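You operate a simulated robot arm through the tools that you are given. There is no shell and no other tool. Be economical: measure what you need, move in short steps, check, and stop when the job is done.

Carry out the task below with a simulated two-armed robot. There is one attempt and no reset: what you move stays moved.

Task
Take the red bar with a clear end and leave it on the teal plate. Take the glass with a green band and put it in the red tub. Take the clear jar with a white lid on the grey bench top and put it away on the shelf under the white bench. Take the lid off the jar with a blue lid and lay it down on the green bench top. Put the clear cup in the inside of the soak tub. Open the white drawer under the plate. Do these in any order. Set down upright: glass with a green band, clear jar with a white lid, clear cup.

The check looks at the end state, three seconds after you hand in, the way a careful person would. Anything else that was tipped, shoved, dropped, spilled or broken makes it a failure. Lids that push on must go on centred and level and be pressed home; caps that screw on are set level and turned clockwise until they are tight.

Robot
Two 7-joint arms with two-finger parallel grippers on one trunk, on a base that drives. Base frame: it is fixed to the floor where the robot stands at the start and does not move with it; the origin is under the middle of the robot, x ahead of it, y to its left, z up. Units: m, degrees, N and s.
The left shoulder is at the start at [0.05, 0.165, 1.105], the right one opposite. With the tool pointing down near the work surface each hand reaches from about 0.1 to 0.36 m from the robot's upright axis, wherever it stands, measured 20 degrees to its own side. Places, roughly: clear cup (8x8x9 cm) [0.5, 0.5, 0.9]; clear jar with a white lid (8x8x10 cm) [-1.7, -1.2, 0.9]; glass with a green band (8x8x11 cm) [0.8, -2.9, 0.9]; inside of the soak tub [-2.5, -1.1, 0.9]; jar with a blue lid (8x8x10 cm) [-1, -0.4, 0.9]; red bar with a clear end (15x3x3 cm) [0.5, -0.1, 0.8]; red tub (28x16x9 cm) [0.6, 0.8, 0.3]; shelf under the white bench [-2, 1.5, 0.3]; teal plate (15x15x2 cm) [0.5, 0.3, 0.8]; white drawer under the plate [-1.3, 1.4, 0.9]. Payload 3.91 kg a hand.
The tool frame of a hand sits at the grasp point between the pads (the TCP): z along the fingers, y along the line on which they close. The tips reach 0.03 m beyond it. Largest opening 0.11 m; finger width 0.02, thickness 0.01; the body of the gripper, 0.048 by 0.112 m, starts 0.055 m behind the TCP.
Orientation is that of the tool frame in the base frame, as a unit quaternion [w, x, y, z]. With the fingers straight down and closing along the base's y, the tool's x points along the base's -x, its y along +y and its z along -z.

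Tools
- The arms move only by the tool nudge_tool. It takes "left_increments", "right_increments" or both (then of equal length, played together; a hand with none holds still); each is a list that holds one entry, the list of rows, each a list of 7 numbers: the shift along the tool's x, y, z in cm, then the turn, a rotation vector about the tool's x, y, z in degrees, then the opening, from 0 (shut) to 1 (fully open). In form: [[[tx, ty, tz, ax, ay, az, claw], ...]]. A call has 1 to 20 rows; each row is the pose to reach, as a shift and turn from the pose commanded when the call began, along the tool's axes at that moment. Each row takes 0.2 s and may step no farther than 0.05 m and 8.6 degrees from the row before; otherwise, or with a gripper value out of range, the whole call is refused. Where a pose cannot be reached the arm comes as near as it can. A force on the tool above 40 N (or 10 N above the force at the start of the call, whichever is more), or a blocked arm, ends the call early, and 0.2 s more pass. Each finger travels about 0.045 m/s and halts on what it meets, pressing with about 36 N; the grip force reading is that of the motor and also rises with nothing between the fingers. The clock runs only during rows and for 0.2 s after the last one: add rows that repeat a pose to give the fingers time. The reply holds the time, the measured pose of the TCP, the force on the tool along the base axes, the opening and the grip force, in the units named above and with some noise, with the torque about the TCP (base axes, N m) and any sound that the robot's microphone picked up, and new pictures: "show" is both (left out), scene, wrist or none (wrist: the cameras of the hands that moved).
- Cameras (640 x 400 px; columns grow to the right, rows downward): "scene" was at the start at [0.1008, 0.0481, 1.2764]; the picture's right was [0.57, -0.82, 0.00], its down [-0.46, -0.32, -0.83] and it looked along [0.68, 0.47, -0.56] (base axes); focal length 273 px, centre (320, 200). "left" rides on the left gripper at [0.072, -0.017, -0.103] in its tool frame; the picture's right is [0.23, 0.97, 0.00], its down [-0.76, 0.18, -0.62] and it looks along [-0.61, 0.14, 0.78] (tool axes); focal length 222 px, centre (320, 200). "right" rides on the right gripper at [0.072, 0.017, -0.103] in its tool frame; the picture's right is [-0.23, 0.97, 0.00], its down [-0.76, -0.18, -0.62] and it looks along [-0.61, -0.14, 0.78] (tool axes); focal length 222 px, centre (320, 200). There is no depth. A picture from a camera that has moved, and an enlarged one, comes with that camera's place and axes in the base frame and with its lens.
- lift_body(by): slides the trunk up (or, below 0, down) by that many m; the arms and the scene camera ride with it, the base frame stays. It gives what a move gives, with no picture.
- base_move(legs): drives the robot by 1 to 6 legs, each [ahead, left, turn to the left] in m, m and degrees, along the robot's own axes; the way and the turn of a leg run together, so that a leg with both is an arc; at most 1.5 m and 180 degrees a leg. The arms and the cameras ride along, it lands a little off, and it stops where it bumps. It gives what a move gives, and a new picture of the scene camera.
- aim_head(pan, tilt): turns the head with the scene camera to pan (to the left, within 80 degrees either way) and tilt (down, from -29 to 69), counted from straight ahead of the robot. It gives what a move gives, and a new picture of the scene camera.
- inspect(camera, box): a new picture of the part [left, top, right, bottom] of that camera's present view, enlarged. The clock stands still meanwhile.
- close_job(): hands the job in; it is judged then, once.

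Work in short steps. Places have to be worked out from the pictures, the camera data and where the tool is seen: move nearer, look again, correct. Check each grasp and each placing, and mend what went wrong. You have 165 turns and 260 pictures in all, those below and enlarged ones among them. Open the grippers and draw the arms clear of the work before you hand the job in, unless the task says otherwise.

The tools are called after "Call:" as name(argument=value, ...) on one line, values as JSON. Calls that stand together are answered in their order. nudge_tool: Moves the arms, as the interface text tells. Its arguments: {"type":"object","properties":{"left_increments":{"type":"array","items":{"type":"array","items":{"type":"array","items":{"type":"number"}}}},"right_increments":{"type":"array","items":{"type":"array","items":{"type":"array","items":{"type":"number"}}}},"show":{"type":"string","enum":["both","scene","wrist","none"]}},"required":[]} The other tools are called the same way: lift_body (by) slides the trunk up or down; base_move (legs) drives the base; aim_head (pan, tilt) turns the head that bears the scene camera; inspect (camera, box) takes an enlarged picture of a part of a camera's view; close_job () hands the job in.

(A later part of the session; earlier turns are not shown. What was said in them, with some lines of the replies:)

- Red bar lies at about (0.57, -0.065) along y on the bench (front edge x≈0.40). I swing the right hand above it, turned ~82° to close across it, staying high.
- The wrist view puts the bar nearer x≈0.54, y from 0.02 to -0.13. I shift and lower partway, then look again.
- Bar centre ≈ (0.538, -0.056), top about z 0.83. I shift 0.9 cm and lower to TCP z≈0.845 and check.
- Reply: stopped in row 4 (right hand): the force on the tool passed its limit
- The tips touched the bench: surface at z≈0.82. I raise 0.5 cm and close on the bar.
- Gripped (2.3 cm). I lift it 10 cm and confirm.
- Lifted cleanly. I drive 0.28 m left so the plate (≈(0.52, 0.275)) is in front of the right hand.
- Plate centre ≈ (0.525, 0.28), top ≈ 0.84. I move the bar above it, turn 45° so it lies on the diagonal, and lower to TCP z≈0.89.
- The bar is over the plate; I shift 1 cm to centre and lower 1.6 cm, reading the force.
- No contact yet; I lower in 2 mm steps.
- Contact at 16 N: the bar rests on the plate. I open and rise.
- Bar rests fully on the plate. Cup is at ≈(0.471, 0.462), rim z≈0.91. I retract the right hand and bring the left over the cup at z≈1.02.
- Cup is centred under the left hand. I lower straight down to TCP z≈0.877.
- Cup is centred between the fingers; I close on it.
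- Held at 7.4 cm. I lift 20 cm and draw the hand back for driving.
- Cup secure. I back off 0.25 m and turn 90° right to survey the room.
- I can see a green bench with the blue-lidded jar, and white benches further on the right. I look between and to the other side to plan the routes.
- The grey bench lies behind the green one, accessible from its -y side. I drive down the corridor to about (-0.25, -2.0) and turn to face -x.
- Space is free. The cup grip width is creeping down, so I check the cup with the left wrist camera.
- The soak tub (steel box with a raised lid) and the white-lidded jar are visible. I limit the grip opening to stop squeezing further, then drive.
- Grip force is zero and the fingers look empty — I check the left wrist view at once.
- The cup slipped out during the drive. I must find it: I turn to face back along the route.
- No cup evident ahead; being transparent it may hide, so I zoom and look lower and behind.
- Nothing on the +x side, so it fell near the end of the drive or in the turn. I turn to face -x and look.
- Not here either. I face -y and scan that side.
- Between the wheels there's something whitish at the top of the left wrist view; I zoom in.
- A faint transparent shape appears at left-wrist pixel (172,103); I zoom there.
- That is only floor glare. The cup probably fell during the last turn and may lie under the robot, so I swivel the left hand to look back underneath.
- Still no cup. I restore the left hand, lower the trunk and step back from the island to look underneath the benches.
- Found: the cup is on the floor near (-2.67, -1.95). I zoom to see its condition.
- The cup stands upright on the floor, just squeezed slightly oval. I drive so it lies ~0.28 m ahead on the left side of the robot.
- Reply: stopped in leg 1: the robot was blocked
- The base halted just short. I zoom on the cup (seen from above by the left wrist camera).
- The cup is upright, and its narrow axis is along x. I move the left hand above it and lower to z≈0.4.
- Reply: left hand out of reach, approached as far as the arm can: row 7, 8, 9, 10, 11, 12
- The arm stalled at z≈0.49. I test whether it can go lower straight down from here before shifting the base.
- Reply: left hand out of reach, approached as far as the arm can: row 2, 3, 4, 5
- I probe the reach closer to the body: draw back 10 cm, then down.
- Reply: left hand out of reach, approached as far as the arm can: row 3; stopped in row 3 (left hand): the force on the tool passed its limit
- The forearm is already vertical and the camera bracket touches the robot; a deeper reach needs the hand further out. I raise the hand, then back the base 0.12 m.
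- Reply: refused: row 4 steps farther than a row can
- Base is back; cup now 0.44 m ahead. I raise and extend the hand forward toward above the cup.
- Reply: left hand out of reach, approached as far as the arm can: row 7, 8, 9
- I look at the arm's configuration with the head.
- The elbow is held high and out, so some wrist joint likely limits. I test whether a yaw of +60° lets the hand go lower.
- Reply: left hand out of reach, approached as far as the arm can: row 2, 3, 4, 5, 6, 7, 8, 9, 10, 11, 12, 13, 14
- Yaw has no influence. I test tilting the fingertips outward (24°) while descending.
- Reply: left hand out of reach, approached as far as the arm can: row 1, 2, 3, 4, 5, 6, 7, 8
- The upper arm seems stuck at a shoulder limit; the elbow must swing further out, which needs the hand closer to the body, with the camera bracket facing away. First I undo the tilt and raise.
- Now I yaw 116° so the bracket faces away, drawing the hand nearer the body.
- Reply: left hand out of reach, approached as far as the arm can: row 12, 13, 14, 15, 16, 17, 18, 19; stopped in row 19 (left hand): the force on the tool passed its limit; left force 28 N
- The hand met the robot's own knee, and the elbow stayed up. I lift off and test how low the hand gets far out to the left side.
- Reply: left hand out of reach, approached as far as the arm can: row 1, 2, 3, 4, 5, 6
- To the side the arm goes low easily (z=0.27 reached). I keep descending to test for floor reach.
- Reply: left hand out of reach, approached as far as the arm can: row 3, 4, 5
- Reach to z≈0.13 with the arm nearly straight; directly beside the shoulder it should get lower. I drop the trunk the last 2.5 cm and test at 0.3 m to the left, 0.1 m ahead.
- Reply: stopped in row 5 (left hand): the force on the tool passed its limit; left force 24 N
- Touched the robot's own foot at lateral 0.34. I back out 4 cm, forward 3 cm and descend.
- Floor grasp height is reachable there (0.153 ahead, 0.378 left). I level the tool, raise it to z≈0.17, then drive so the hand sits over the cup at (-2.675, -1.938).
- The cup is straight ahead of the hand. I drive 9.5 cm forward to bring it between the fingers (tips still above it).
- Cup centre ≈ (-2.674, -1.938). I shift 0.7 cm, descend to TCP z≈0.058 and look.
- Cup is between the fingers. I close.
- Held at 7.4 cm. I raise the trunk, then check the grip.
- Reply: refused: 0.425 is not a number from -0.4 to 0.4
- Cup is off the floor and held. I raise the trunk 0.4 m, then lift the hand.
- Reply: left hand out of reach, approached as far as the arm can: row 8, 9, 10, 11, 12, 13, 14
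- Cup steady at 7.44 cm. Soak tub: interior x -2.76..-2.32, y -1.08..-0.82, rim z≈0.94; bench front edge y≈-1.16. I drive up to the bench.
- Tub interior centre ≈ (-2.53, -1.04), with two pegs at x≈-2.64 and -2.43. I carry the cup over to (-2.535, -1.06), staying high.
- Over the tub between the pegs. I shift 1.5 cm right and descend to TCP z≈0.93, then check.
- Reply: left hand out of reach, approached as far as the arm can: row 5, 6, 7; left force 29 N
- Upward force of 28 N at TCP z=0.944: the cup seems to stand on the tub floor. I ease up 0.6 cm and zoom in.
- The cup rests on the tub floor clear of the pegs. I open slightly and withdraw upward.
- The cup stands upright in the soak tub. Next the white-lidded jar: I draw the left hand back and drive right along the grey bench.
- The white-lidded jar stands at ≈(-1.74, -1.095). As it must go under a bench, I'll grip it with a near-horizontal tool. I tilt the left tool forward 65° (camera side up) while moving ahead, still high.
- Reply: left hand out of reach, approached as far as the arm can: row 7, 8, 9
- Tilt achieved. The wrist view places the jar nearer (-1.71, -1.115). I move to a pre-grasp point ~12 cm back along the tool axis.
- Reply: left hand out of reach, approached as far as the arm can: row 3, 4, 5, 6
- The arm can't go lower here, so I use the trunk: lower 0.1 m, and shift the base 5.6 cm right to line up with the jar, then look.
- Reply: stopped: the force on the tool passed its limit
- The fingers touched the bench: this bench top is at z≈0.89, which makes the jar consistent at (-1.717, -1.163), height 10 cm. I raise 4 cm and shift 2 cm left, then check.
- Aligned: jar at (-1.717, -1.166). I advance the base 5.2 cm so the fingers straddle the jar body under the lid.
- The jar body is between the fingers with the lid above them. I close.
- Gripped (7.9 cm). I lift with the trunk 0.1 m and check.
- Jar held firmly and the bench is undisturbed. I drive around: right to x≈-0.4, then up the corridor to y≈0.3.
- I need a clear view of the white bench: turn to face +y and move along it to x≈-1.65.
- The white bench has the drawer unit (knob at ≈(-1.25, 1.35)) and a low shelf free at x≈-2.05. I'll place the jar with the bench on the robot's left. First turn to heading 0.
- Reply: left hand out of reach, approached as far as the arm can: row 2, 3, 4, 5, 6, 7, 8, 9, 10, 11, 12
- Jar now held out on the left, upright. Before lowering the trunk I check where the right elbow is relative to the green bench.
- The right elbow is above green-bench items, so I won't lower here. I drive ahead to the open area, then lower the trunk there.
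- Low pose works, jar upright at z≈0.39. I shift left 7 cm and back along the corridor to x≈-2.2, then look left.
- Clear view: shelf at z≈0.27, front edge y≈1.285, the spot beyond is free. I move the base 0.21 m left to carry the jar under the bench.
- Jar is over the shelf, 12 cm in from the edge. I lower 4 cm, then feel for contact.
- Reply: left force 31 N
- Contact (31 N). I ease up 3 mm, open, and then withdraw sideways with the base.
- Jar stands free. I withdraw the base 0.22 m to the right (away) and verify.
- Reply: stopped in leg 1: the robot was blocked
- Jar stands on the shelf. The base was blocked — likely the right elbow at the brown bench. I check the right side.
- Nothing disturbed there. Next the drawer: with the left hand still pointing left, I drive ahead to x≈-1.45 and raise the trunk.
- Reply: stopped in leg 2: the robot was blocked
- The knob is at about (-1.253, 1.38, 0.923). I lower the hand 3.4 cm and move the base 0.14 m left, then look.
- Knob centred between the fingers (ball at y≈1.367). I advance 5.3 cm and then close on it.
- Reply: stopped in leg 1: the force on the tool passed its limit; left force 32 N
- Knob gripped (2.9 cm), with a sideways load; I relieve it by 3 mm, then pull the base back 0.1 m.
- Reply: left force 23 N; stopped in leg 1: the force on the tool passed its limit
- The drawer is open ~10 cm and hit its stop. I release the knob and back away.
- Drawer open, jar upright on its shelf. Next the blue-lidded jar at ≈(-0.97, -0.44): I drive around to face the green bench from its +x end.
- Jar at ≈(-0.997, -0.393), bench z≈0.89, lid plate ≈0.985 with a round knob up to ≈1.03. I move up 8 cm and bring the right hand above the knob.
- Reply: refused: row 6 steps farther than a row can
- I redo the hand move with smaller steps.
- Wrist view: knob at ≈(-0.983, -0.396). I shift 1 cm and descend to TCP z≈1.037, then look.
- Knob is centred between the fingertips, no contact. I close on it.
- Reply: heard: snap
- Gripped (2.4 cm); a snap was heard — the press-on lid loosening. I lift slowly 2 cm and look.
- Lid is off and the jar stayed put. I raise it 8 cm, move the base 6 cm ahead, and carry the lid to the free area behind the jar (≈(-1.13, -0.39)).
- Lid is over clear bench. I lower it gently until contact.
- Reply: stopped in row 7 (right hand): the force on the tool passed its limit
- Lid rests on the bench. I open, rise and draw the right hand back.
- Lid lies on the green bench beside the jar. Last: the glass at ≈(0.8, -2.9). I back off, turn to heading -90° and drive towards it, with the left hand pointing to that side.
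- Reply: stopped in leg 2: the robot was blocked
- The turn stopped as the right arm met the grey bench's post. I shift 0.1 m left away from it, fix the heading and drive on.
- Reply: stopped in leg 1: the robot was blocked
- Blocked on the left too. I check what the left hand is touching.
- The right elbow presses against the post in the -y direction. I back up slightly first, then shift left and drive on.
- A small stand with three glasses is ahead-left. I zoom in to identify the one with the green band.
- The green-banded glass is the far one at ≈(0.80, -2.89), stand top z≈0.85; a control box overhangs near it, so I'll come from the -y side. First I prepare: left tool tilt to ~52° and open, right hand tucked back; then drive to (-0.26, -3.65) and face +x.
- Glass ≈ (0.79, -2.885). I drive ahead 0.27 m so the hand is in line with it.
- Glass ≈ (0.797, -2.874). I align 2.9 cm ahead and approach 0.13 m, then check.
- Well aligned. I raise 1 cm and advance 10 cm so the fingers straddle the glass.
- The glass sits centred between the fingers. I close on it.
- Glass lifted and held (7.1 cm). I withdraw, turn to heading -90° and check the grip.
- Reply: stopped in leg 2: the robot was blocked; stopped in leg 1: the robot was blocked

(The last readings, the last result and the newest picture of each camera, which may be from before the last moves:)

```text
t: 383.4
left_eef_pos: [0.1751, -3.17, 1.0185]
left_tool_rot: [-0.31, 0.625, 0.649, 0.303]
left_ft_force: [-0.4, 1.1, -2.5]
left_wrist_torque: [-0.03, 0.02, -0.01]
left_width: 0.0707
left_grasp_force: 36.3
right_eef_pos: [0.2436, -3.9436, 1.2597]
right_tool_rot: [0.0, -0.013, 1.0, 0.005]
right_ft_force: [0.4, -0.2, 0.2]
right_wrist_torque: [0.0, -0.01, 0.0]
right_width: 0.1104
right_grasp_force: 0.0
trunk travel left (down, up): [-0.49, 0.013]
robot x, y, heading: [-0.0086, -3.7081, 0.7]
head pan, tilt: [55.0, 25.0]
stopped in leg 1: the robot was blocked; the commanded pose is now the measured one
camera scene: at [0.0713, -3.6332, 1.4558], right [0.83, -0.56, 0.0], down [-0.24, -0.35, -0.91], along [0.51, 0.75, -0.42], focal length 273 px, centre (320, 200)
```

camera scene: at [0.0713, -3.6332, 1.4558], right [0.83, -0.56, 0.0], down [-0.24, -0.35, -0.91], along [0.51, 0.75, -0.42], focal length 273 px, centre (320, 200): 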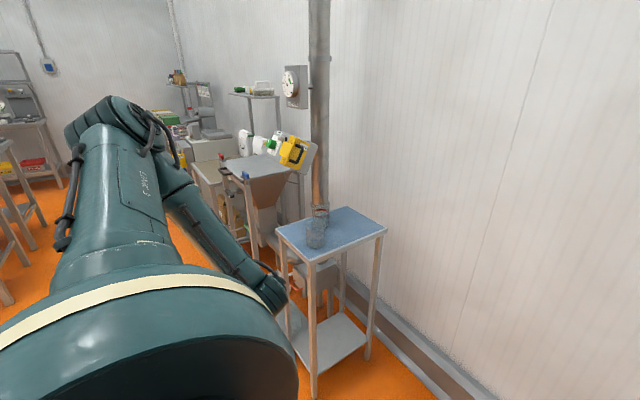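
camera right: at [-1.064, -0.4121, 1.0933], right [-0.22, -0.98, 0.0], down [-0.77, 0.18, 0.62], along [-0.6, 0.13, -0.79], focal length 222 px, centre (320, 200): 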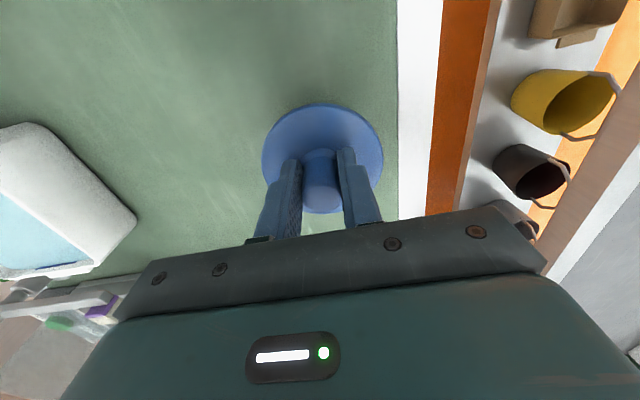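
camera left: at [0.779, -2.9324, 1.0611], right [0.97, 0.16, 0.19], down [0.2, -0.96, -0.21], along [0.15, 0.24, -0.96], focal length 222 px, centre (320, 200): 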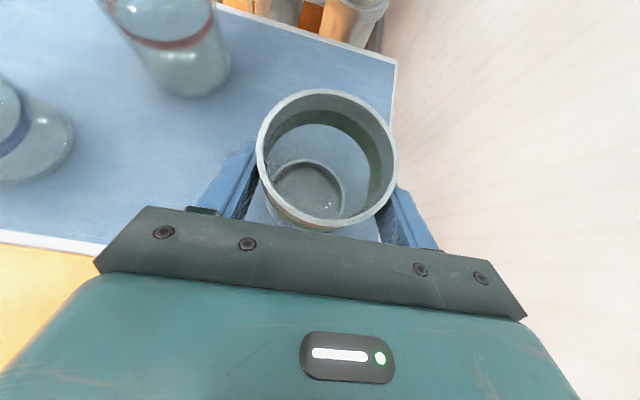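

The right arm met a mezzanine column behind. I ease ahead, shift left 0.35 m, then continue back and turn.

Call:
base_move(legs=[[0.04, 0, 0], [0, 0.4, 0], [-0.28, 0, 0], [0, 0, -90]])

```text
t: 391.8
left_eef_pos: [0.284, -3.4955, 1.0183]
left_tool_rot: [-0.003, 0.901, 0.015, 0.434]
left_ft_force: [0.0, -0.2, -2.6]
left_wrist_torque: [-0.02, 0.01, 0.06]
left_width: 0.0707
left_grasp_force: 35.8
right_eef_pos: [-0.4918, -3.5616, 1.2605]
right_tool_rot: [0.003, 0.701, 0.713, 0.002]
right_ft_force: [0.7, -0.3, -0.4]
right_wrist_torque: [-0.01, 0.0, 0.02]
right_width: 0.1099
right_grasp_force: 0.0
trunk travel left (down, up): [-0.49, 0.013]
robot x, y, heading: [-0.2525, -3.3121, -89.7]
head pan, tilt: [55.0, 25.0]
camera scene: at [-0.1773, -3.3931, 1.4559], right [-0.57, -0.82, 0.0], down [-0.35, 0.24, -0.91], along [0.75, -0.51, -0.42], focal length 273 px, centre (320, 200)
```

scene: 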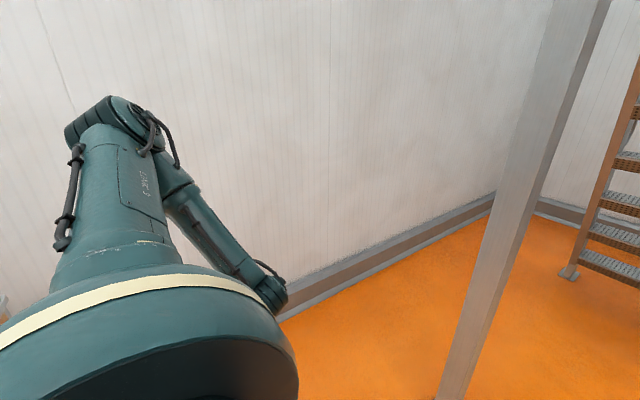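

I drive backwards up the corridor to y≈-0.3, checking the grip.

Call:
base_move(legs=[[-1.0, 0, -0.3], [-1.0, 0, 0], [-1.0, 0, 0]])

```text
t: 406.6
left_eef_pos: [0.2435, -0.4666, 1.0186]
left_tool_rot: [-0.006, 0.901, 0.022, 0.433]
left_ft_force: [0.4, 0.4, -2.6]
left_wrist_torque: [-0.01, 0.03, 0.03]
left_width: 0.0707
left_grasp_force: 36.2
right_eef_pos: [-0.5305, -0.5448, 1.2615]
right_tool_rot: [0.003, 0.695, 0.719, 0.002]
right_ft_force: [0.2, -0.7, -0.9]
right_wrist_torque: [0.03, -0.01, -0.02]
right_width: 0.1098
right_grasp_force: 0.0
trunk travel left (down, up): [-0.49, 0.013]
robot x, y, heading: [-0.2979, -0.2882, -88.8]
head pan, tilt: [55.0, 25.0]
camera scene: at [-0.2205, -0.3714, 1.456], right [-0.55, -0.83, 0.0], down [-0.35, 0.23, -0.91], along [0.75, -0.5, -0.42], focal length 273 px, centre (320, 200)
```

scene: 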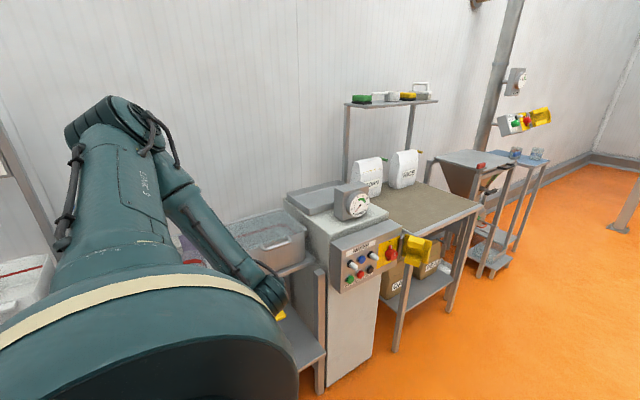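

Grip steady. I go back to y≈0.99 so the hand is level with the red tub, then lower the trunk and look.

Call:
base_move(legs=[[-1.27, 0, -1.2]])

Call:
lift_body(by=-0.4)

Call:
inspect(camera="left", box=[0, 0, 640, 400])

Call:
aim_head(pan=79, tilt=40)

```text
t: 412.9
left_eef_pos: [0.2354, 0.7606, 1.0184]
left_tool_rot: [0.005, 0.902, 0.0, 0.433]
left_ft_force: [-0.8, 0.7, -2.2]
left_wrist_torque: [0.01, 0.02, 0.01]
left_width: 0.0706
left_grasp_force: 35.9
right_eef_pos: [-0.5405, 0.722, 1.2626]
right_tool_rot: [0.004, 0.712, 0.702, 0.001]
right_ft_force: [-0.7, -0.1, -0.1]
right_wrist_torque: [0.03, -0.03, 0.05]
right_width: 0.1102
right_grasp_force: 0.1
trunk travel left (down, up): [-0.49, 0.013]
robot x, y, heading: [-0.2956, 0.9653, -91.7]
head pan, tilt: [55.0, 25.0]
camera scene: at [-0.2222, 0.8789, 1.456], right [-0.59, -0.8, 0.0], down [-0.34, 0.25, -0.91], along [0.73, -0.54, -0.42], focal length 273 px, centre (320, 200)
```

scene: 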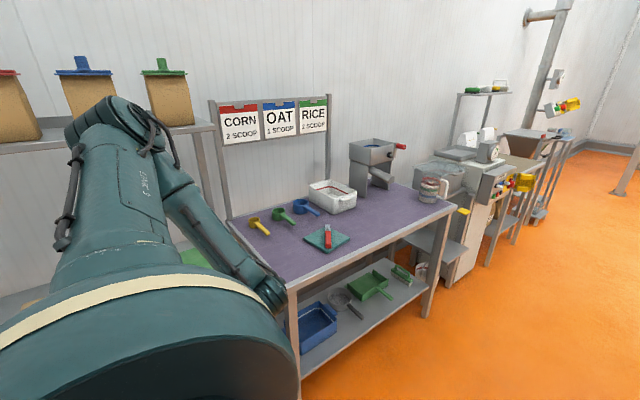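

```text
t: 416.8
left_eef_pos: [0.2349, 0.7604, 0.6184]
left_tool_rot: [0.004, 0.901, 0.0, 0.433]
left_ft_force: [0.0, -0.2, -3.0]
left_wrist_torque: [0.01, 0.05, -0.02]
left_width: 0.071
left_grasp_force: 36.1
right_eef_pos: [-0.5418, 0.7213, 0.862]
right_tool_rot: [0.003, 0.713, 0.701, 0.002]
right_ft_force: [0.2, 0.2, 0.6]
right_wrist_torque: [-0.04, 0.02, 0.03]
right_width: 0.1101
right_grasp_force: 0.1
trunk travel left (down, up): [-0.09, 0.413]
robot x, y, heading: [-0.2984, 0.9642, -91.3]
head pan, tilt: [55.0, 25.0]
```

```text
1.00 times, centred on (320, 200) of left
camera zoom: at [0.1997, 0.7784, 0.7406], right [0.14, -0.97, 0.19], down [-0.96, -0.18, -0.2], along [0.23, -0.15, -0.96], focal length 222 px, centre (320, 200)
```

zoom: 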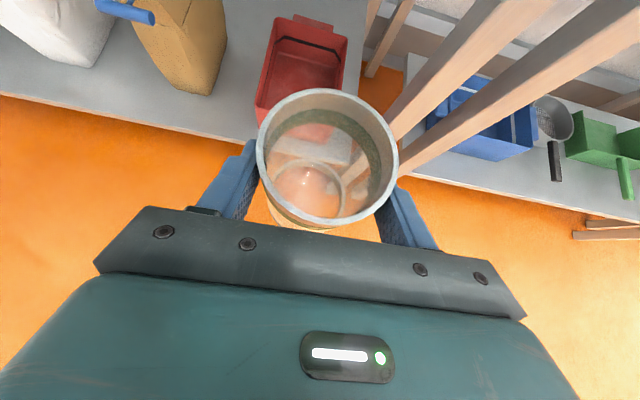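

```text
t: 417.6
left_eef_pos: [0.2352, 0.7616, 0.6174]
left_tool_rot: [0.005, 0.902, 0.0, 0.432]
left_ft_force: [-0.1, 0.0, -2.0]
left_wrist_torque: [-0.01, 0.02, -0.01]
left_width: 0.0707
left_grasp_force: 36.0
right_eef_pos: [-0.5406, 0.7221, 0.8615]
right_tool_rot: [0.003, 0.713, 0.701, 0.003]
right_ft_force: [0.2, 0.0, 0.0]
right_wrist_torque: [0.01, 0.0, 0.02]
right_width: 0.1102
right_grasp_force: 0.0
trunk travel left (down, up): [-0.09, 0.413]
robot x, y, heading: [-0.2941, 0.962, -91.6]
head pan, tilt: [79.0, 40.0]
camera scene: at [-0.2133, 0.915, 1.0327], right [-0.22, -0.98, 0.0], down [-0.63, 0.14, -0.77], along [0.75, -0.17, -0.64], focal length 273 px, centre (320, 200)
```

scene: 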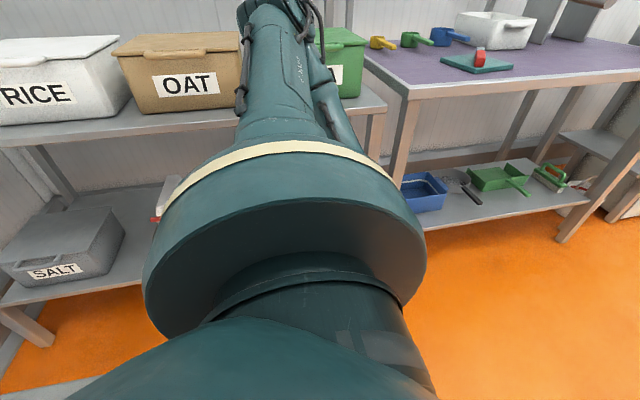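

The red tub spans x≈0.43–0.66, y≈0.71–0.865, rim z≈0.36. I lower the rest of the trunk, shift 2.7 cm, and lower the arm to TCP z≈0.475 to pass over the rim.

Call:
lift_body(by=-0.09)

Call:
base_move(legs=[[-0.027, 0, 1.4]])

Call:
nudge_tool(left_increments=[[[-1.5, 0, 1.2, 0, 0, 0, 0.3], [-3, 0, 2.4, 0, 0, 0, 0.3], [-4.2, 0, 3.3, 0, 0, 0, 0.3], [-4.2, 0, 3.3, 0, 0, 0, 0.3]]], show="both")

```text
t: 418.9
left_eef_pos: [0.2342, 0.7598, 0.5289]
left_tool_rot: [0.005, 0.901, 0.0, 0.433]
left_ft_force: [-1.0, 0.4, -1.9]
left_wrist_torque: [-0.03, 0.03, 0.02]
left_width: 0.0707
left_grasp_force: 36.2
right_eef_pos: [-0.5411, 0.7218, 0.7725]
right_tool_rot: [0.004, 0.713, 0.701, 0.001]
right_ft_force: [0.6, 0.3, 0.0]
right_wrist_torque: [-0.01, 0.01, 0.03]
right_width: 0.1101
right_grasp_force: 0.0
trunk travel left (down, up): [0.0, 0.503]
robot x, y, heading: [-0.2948, 0.963, -91.7]
head pan, tilt: [79.0, 40.0]
```

```text
t: 419.7
left_eef_pos: [0.2395, 0.8005, 0.5276]
left_tool_rot: [-0.001, 0.901, 0.011, 0.433]
left_ft_force: [-0.3, -0.6, -2.6]
left_wrist_torque: [0.02, 0.04, 0.01]
left_width: 0.0709
left_grasp_force: 36.4
right_eef_pos: [-0.5353, 0.7443, 0.7716]
right_tool_rot: [0.003, 0.705, 0.709, 0.002]
right_ft_force: [-0.3, 0.5, -0.1]
right_wrist_torque: [0.01, -0.05, 0.0]
right_width: 0.11
right_grasp_force: 0.0
trunk travel left (down, up): [0.0, 0.503]
robot x, y, heading: [-0.2909, 0.9911, -90.3]
head pan, tilt: [79.0, 40.0]
camera scene: at [-0.2118, 0.9442, 0.9426], right [-0.19, -0.98, 0.0], down [-0.63, 0.12, -0.77], along [0.75, -0.15, -0.64], focal length 273 px, centre (320, 200)
```

scene: 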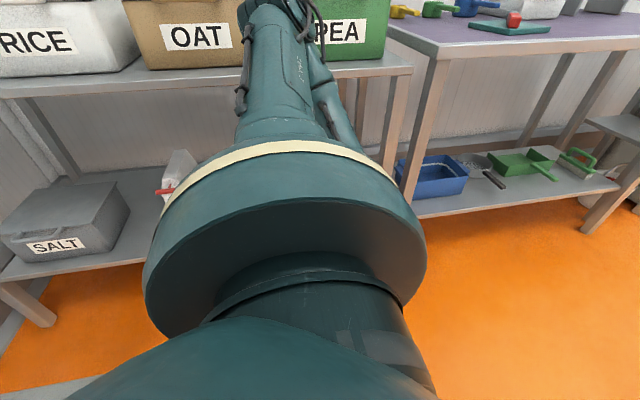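

```text
t: 420.7
left_eef_pos: [0.241, 0.7989, 0.4753]
left_tool_rot: [-0.001, 0.901, 0.012, 0.434]
left_ft_force: [-0.4, 0.6, -2.3]
left_wrist_torque: [0.01, 0.07, 0.02]
left_width: 0.0709
left_grasp_force: 36.2
right_eef_pos: [-0.5357, 0.7437, 0.7711]
right_tool_rot: [0.004, 0.704, 0.71, 0.002]
right_ft_force: [0.0, -0.3, 0.6]
right_wrist_torque: [0.01, 0.02, 0.02]
right_width: 0.1101
right_grasp_force: 0.0
trunk travel left (down, up): [0.0, 0.503]
robot x, y, heading: [-0.2922, 0.9918, -90.1]
head pan, tilt: [79.0, 40.0]
camera scene: at [-0.2118, 0.9443, 0.9426], right [-0.19, -0.98, 0.0], down [-0.63, 0.12, -0.77], along [0.75, -0.15, -0.64], focal length 273 px, centre (320, 200)
camera left: at [0.2043, 0.8159, 0.5975], right [0.16, -0.97, 0.19], down [-0.96, -0.2, -0.2], along [0.23, -0.15, -0.96], focal length 222 px, centre (320, 200)
```

scene: 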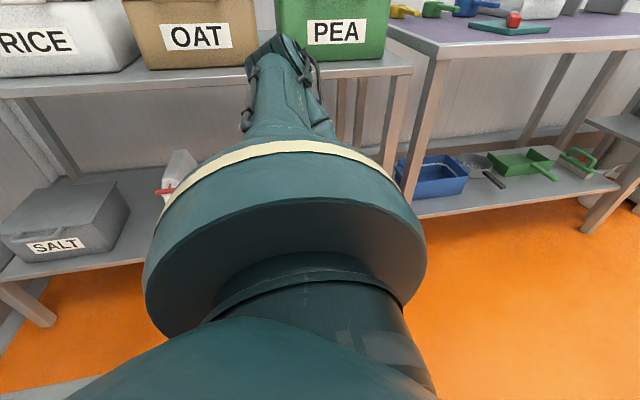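
left: 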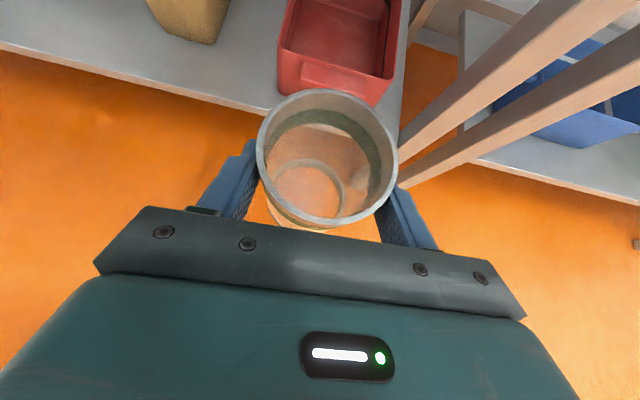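

The elbow is at z≈0.87 and would meet the bench top if I drove in like this. I extend the hand outward 10 cm to straighten the arm and lower the elbow, then look.

Call:
nudge_tool(left_increments=[[[1.57, 0.3, 1.95, 0, 0, 0, 0.3], [3.14, 0.6, 3.9, 0, 0, 0, 0.3], [4.7, 0.9, 5.85, 0, 0, 0, 0.3], [6.3, 1.2, 7.8, 0, 0, 0, 0.3], [6.3, 1.2, 7.8, 0, 0, 0, 0.3]]], show="both")

```text
t: 421.9
left_eef_pos: [0.3414, 0.7913, 0.4775]
left_tool_rot: [-0.001, 0.901, 0.012, 0.433]
left_ft_force: [-0.3, -0.2, -1.9]
left_wrist_torque: [-0.02, 0.05, 0.03]
left_width: 0.0709
left_grasp_force: 36.2
right_eef_pos: [-0.5337, 0.7421, 0.7717]
right_tool_rot: [0.003, 0.704, 0.71, 0.002]
right_ft_force: [0.4, 0.1, -0.3]
right_wrist_torque: [0.01, 0.01, 0.0]
right_width: 0.1099
right_grasp_force: 0.0
trunk travel left (down, up): [0.0, 0.503]
robot x, y, heading: [-0.2879, 0.9902, -90.1]
head pan, tilt: [79.0, 40.0]
camera scene: at [-0.2118, 0.9443, 0.9426], right [-0.19, -0.98, 0.0], down [-0.63, 0.12, -0.77], along [0.75, -0.15, -0.64], focal length 273 px, centre (320, 200)
camera left: at [0.3048, 0.8074, 0.5994], right [0.16, -0.97, 0.19], down [-0.96, -0.2, -0.2], along [0.23, -0.15, -0.96], focal length 222 px, centre (320, 200)
```

scene: 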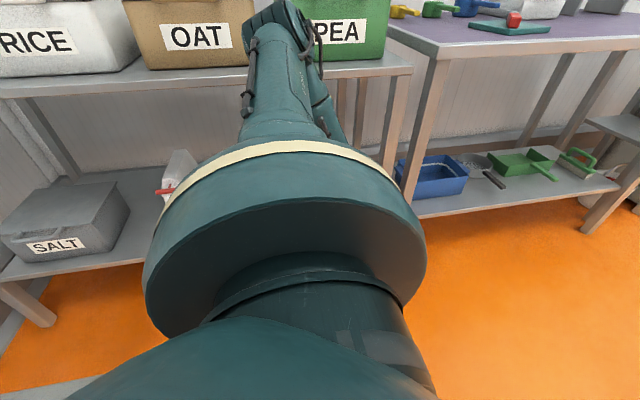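
left: 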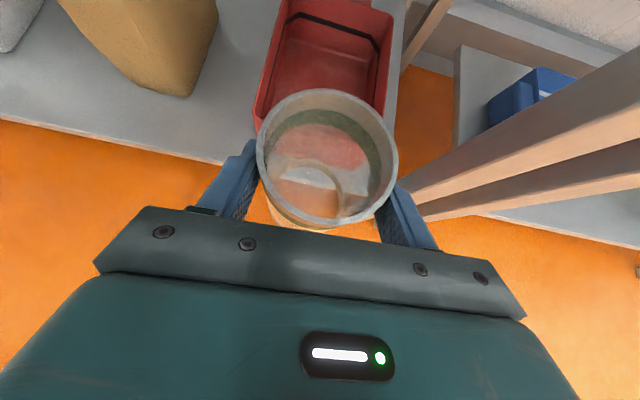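

The elbow must stay in front of the bench edge, so I extend the arm further: 10 cm more outward (glass bottom ≈0.39, above the tub rim).

Call:
nudge_tool(left_increments=[[[1.57, 0.1, 1.95, 0, 0, 0, 0.3], [3.14, 0.2, 3.9, 0, 0, 0, 0.3], [4.7, 0.3, 5.85, 0, 0, 0, 0.3], [6.3, 0.4, 7.8, 0, 0, 0, 0.3], [6.3, 0.4, 7.8, 0, 0, 0, 0.3]]], show="both")

```text
t: 423.1
left_eef_pos: [0.4398, 0.7901, 0.4763]
left_tool_rot: [0.0, 0.901, 0.011, 0.433]
left_ft_force: [0.0, -0.1, -2.0]
left_wrist_torque: [-0.02, 0.07, 0.0]
left_width: 0.0709
left_grasp_force: 35.9
right_eef_pos: [-0.5337, 0.7441, 0.7706]
right_tool_rot: [0.004, 0.704, 0.71, 0.003]
right_ft_force: [0.4, 0.6, 0.0]
right_wrist_torque: [0.05, -0.02, 0.03]
right_width: 0.1101
right_grasp_force: 0.0
trunk travel left (down, up): [0.0, 0.503]
robot x, y, heading: [-0.2911, 0.9929, -90.3]
head pan, tilt: [79.0, 40.0]
camera scene: at [-0.2118, 0.9443, 0.9426], right [-0.19, -0.98, 0.0], down [-0.63, 0.12, -0.77], along [0.75, -0.15, -0.64], focal length 273 px, centre (320, 200)
camera left: at [0.4043, 0.8066, 0.5988], right [0.16, -0.97, 0.19], down [-0.96, -0.2, -0.2], along [0.23, -0.15, -0.96], focal length 222 px, centre (320, 200)
```

scene: 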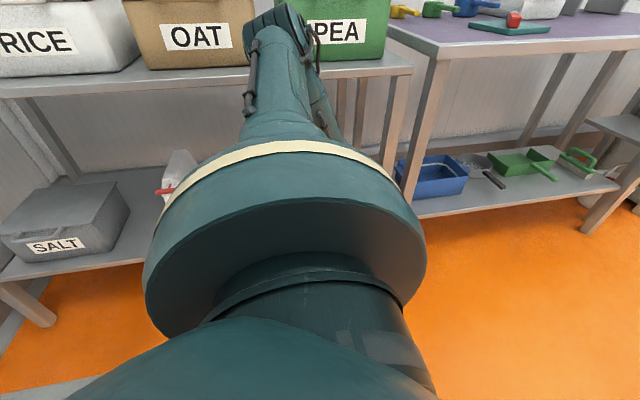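
left: 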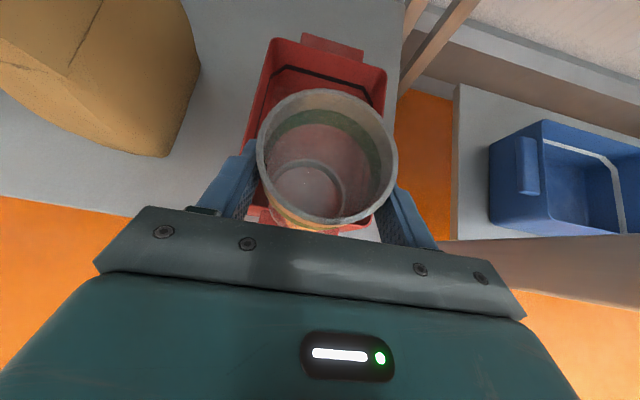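

Glass is now above the tub's front part. I move the base 8 cm left to bring it to the tub's middle.

Call:
base_move(legs=[[0, 0.08, 0]])

Call:
inspect(camera="left", box=[0, 0, 640, 400])

```text
t: 424.2
left_eef_pos: [0.5199, 0.7891, 0.4765]
left_tool_rot: [0.0, 0.902, 0.01, 0.432]
left_ft_force: [-0.3, -0.3, -2.4]
left_wrist_torque: [0.02, 0.04, 0.02]
left_width: 0.0713
left_grasp_force: 36.0
right_eef_pos: [-0.4554, 0.7414, 0.7717]
right_tool_rot: [0.003, 0.704, 0.71, 0.002]
right_ft_force: [0.1, -0.3, -0.3]
right_wrist_torque: [0.0, 0.02, 0.02]
right_width: 0.1098
right_grasp_force: 0.0
trunk travel left (down, up): [0.0, 0.503]
robot x, y, heading: [-0.2131, 0.9942, -90.2]
head pan, tilt: [79.0, 40.0]
camera scene: at [-0.1314, 0.944, 0.9426], right [-0.19, -0.98, 0.0], down [-0.63, 0.12, -0.77], along [0.75, -0.15, -0.64], focal length 273 px, centre (320, 200)
```

scene: 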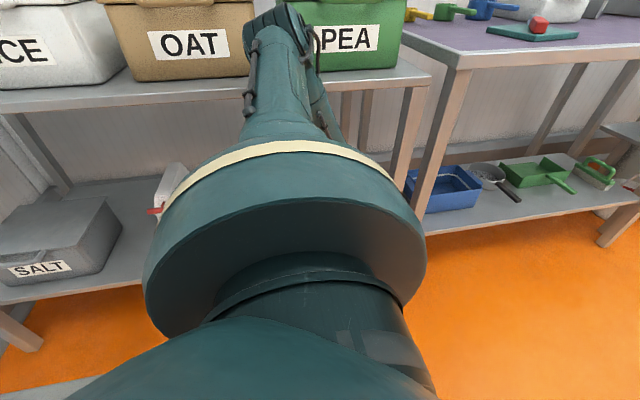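

```text
1.00 times, centred on (320, 200) of left
camera zoom: at [0.4843, 0.8057, 0.599], right [0.16, -0.97, 0.19], down [-0.96, -0.2, -0.2], along [0.23, -0.15, -0.96], focal length 222 px, centre (320, 200)
```

zoom: 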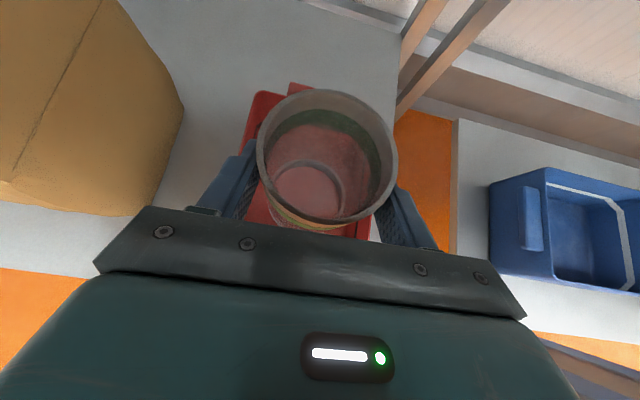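

The glass is centred over the tub. I lower 9 cm, then feel for the tub floor.

Call:
nudge_tool(left_increments=[[[-1.56, 0, 1.25, 0, 0, 0, 0.3], [-3.1, 0, 2.5, 0, 0, 0, 0.3], [-4.7, 0, 3.76, 0, 0, 0, 0.3], [-6.2, 0, 5, 0, 0, 0, 0.3], [-7, 0, 5.64, 0, 0, 0, 0.3], [-7, 0, 5.64, 0, 0, 0, 0.3]]], show="both")

```text
t: 425.6
left_eef_pos: [0.5208, 0.7899, 0.3862]
left_tool_rot: [-0.001, 0.901, 0.011, 0.434]
left_ft_force: [0.4, -0.7, -3.1]
left_wrist_torque: [0.03, 0.01, 0.02]
left_width: 0.0707
left_grasp_force: 35.6
right_eef_pos: [-0.4544, 0.7433, 0.7713]
right_tool_rot: [0.003, 0.705, 0.71, 0.002]
right_ft_force: [0.2, -0.1, -0.4]
right_wrist_torque: [0.01, 0.02, 0.01]
right_width: 0.11
right_grasp_force: 0.0
trunk travel left (down, up): [0.0, 0.503]
robot x, y, heading: [-0.2099, 0.9908, -90.1]
head pan, tilt: [79.0, 40.0]
camera scene: at [-0.1313, 0.944, 0.9426], right [-0.19, -0.98, 0.0], down [-0.63, 0.12, -0.77], along [0.75, -0.15, -0.64], focal length 273 px, centre (320, 200)
camera left: at [0.485, 0.8058, 0.5096], right [0.16, -0.97, 0.19], down [-0.96, -0.2, -0.2], along [0.23, -0.15, -0.96], focal length 222 px, centre (320, 200)
```

scene: 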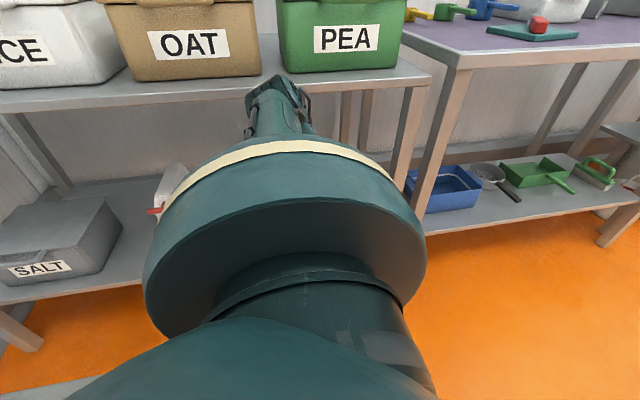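
left: 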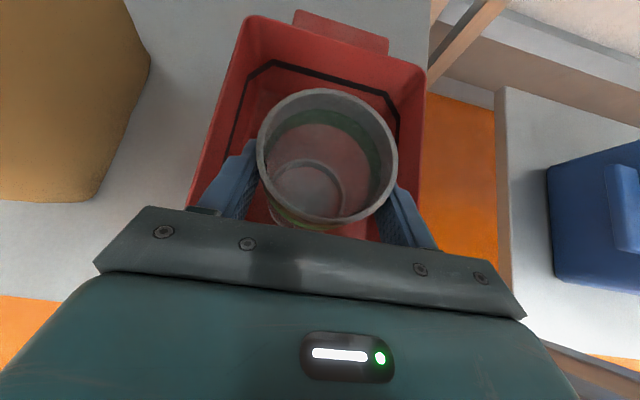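

Glass is down inside the tub, well clear of walls. I lower further in 2–3 mm steps until contact.

Call:
nudge_tool(left_increments=[[[-0.4, 0, 0.3, 0, 0, 0, 0.3], [-0.8, 0, 0.63, 0, 0, 0, 0.3], [-1.0, 0, 0.8, 0, 0, 0, 0.3], [-1.2, 0, 0.95, 0, 0, 0, 0.3], [-1.4, 0, 1.1, 0, 0, 0, 0.3]]], show="none")

```text
t: 426.8
left_eef_pos: [0.52, 0.7881, 0.3702]
left_tool_rot: [0.0, 0.901, 0.01, 0.433]
left_ft_force: [-0.4, 0.1, -2.8]
left_wrist_torque: [0.02, 0.01, -0.01]
left_width: 0.071
left_grasp_force: 35.9
right_eef_pos: [-0.4539, 0.7437, 0.7715]
right_tool_rot: [0.003, 0.705, 0.71, 0.002]
right_ft_force: [0.1, -0.2, -0.3]
right_wrist_torque: [0.01, -0.01, -0.03]
right_width: 0.1102
right_grasp_force: 0.0
trunk travel left (down, up): [0.0, 0.503]
robot x, y, heading: [-0.2139, 0.99, -90.1]
head pan, tilt: [79.0, 40.0]
```

Call:
nudge_tool(left_increments=[[[-0.25, 0, 0.2, 0, 0, 0, 0.3], [-0.5, 0, 0.4, 0, 0, 0, 0.3], [-0.75, 0, 0.6, 0, 0, 0, 0.3], [-0.95, 0, 0.76, 0, 0, 0, 0.3]]], show="wrist")

```text
t: 427.8
left_eef_pos: [0.5227, 0.7878, 0.3634]
left_tool_rot: [0.001, 0.899, 0.011, 0.438]
left_ft_force: [-5.7, 3.0, 26.2]
left_wrist_torque: [1.15, 0.31, 0.25]
left_width: 0.0708
left_grasp_force: 36.0
right_eef_pos: [-0.4563, 0.7427, 0.7711]
right_tool_rot: [0.005, 0.705, 0.71, 0.004]
right_ft_force: [0.0, 0.6, 1.2]
right_wrist_torque: [0.03, -0.02, -0.02]
right_width: 0.1101
right_grasp_force: 0.1
trunk travel left (down, up): [0.0, 0.503]
robot x, y, heading: [-0.2132, 0.9921, -90.0]
head pan, tilt: [79.0, 40.0]
camera left: at [0.4855, 0.8039, 0.4851], right [0.16, -0.97, 0.19], down [-0.96, -0.2, -0.22], along [0.25, -0.15, -0.96], focal length 222 px, centre (320, 200)
```

left: 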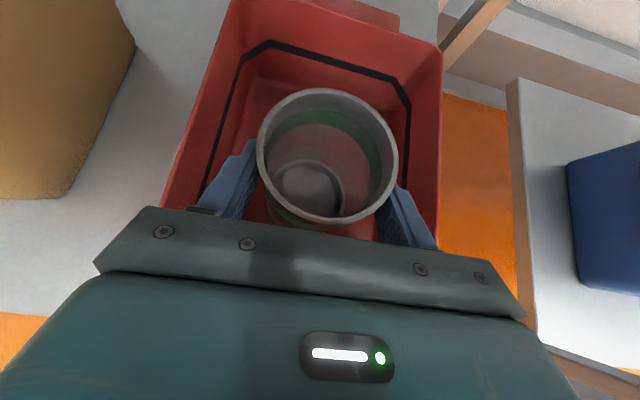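

Contact (26 N). I ease up, open to 8.8 cm, and retreat along the tool axis.

Call:
nudge_tool(left_increments=[[[0.4, 0, -0.3, 0, 0, 0, 0.3], [0.4, 0, -0.3, 0, 0, 0, 0.7], [0.4, 0, -0.3, 0, 0, 0, 0.8], [0.4, 0, -0.3, 0, 0, 0, 0.8], [0.6, 0, -2, 0, 0, 0, 0.82], [0.8, 0, -5, 0, 0, 0, 0.85], [1, 0, -8.5, 0, 0, 0, 0.85], [1.2, 0, -12, 0, 0, 0, 0.85]]], show="wrist")

```text
t: 429.6
left_eef_pos: [0.4338, 0.7879, 0.441]
left_tool_rot: [-0.001, 0.901, 0.011, 0.433]
left_ft_force: [-0.6, 0.3, 0.1]
left_wrist_torque: [-0.02, 0.0, -0.01]
left_width: 0.0932
left_grasp_force: 0.0
right_eef_pos: [-0.4543, 0.744, 0.772]
right_tool_rot: [0.003, 0.705, 0.709, 0.001]
right_ft_force: [0.3, 0.7, 0.6]
right_wrist_torque: [0.0, 0.0, -0.02]
right_width: 0.1098
right_grasp_force: 0.1
trunk travel left (down, up): [0.0, 0.503]
robot x, y, heading: [-0.2132, 0.9892, -89.9]
head pan, tilt: [79.0, 40.0]
camera left: at [0.3993, 0.805, 0.5637], right [0.16, -0.97, 0.19], down [-0.96, -0.2, -0.2], along [0.23, -0.14, -0.96], focal length 222 px, centre (320, 200)
```

left: 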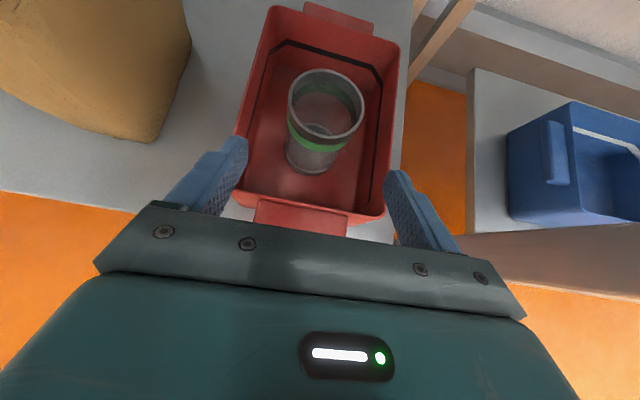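

The glass stands upright in the red tub. I withdraw the base clear and open the gripper fully, taking a last look.

Call:
base_move(legs=[[0, -0.25, 0]])

Call:
nudge_tool(left_increments=[[[-0.5, 0, -3, 0, 0, 0, 1], [-1, 0, -6, 0, 0, 0, 1]]], show="wrist")

Call:
aim_head(pan=60, tilt=25)

```text
t: 431.4
left_eef_pos: [0.1825, 0.7912, 0.4419]
left_tool_rot: [-0.002, 0.901, 0.012, 0.433]
left_ft_force: [-0.8, -0.3, 0.8]
left_wrist_torque: [-0.01, -0.01, 0.01]
left_width: 0.0932
left_grasp_force: 0.0
right_eef_pos: [-0.7072, 0.7433, 0.7719]
right_tool_rot: [0.003, 0.704, 0.71, 0.002]
right_ft_force: [0.0, 0.3, 0.1]
right_wrist_torque: [0.0, 0.02, 0.0]
right_width: 0.1103
right_grasp_force: 0.1
trunk travel left (down, up): [0.0, 0.503]
robot x, y, heading: [-0.4631, 0.9929, -90.0]
head pan, tilt: [79.0, 40.0]
camera scene: at [-0.3845, 0.9447, 0.9426], right [-0.19, -0.98, 0.0], down [-0.63, 0.12, -0.77], along [0.75, -0.15, -0.64], focal length 273 px, centre (320, 200)
```

scene: 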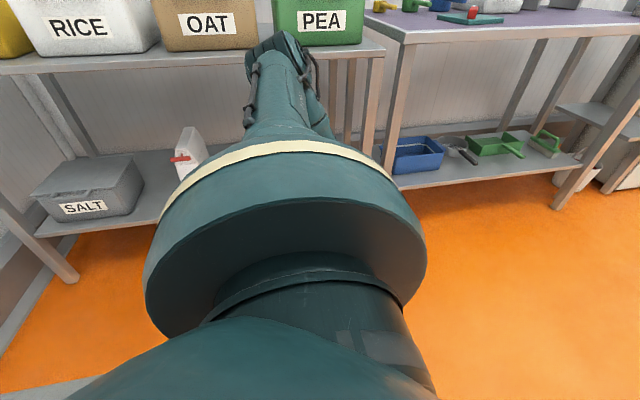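

```text
t: 432.0
left_eef_pos: [0.1305, 0.7905, 0.4712]
left_tool_rot: [-0.001, 0.901, 0.012, 0.433]
left_ft_force: [-0.6, 0.3, -0.2]
left_wrist_torque: [0.01, -0.01, 0.01]
left_width: 0.11
left_grasp_force: 0.1
right_eef_pos: [-0.7063, 0.7421, 0.7717]
right_tool_rot: [0.003, 0.704, 0.71, 0.002]
right_ft_force: [0.5, -0.3, 0.0]
right_wrist_torque: [0.0, 0.01, -0.03]
right_width: 0.11
right_grasp_force: 0.0
trunk travel left (down, up): [0.0, 0.503]
robot x, y, heading: [-0.4668, 0.9953, -90.3]
head pan, tilt: [79.0, 40.0]
camera left: at [0.0938, 0.8065, 0.5932], right [0.16, -0.97, 0.19], down [-0.96, -0.2, -0.2], along [0.23, -0.14, -0.96], focal length 222 px, centre (320, 200)
```

left: 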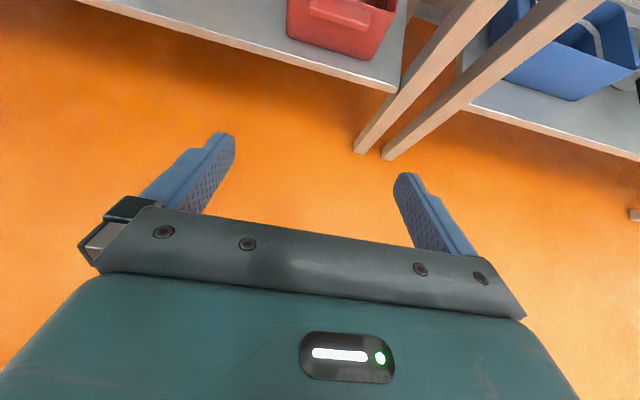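

```text
t: 432.8
left_eef_pos: [0.1296, 0.7899, 0.4717]
left_tool_rot: [-0.001, 0.901, 0.012, 0.434]
left_ft_force: [-1.0, 0.0, -0.6]
left_wrist_torque: [-0.03, 0.02, 0.01]
left_width: 0.1099
left_grasp_force: 0.0
right_eef_pos: [-0.7069, 0.7419, 0.7716]
right_tool_rot: [0.003, 0.704, 0.71, 0.002]
right_ft_force: [-0.2, 0.1, 0.0]
right_wrist_torque: [0.0, 0.02, 0.01]
right_width: 0.1099
right_grasp_force: 0.1
trunk travel left (down, up): [0.0, 0.503]
robot x, y, heading: [-0.4683, 0.991, -90.3]
head pan, tilt: [60.0, 25.0]
camera scene: at [-0.3882, 0.915, 0.9659], right [-0.5, -0.87, 0.0], down [-0.37, 0.21, -0.91], along [0.78, -0.45, -0.42], focal length 273 px, centre (320, 200)
```

scene: 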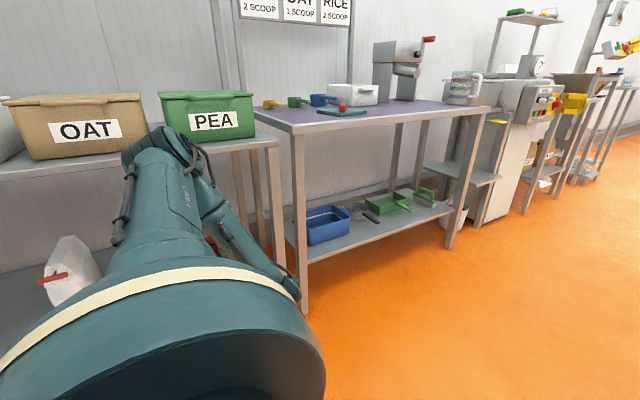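

All six goals are in place, the grippers are open and both arms are clear of the work. I hand the job in.

Call:
close_job()

```text
The job is handed in.
```

All six tasks are done and the job is handed in, but I dropped the clear cup once on the way. It slipped from the gripper while I drove and fell to the floor. I found it upright and apparently unbroken, picked it up and stood it upright in the soak tub. The check may still count that drop against the job.

The robot also bumped fixed things a few times while driving: a bench edge, a bench post and a mezzanine column. I saw nothing moved or tipped where I looked afterwards, though I did not get a clear view after every bump.
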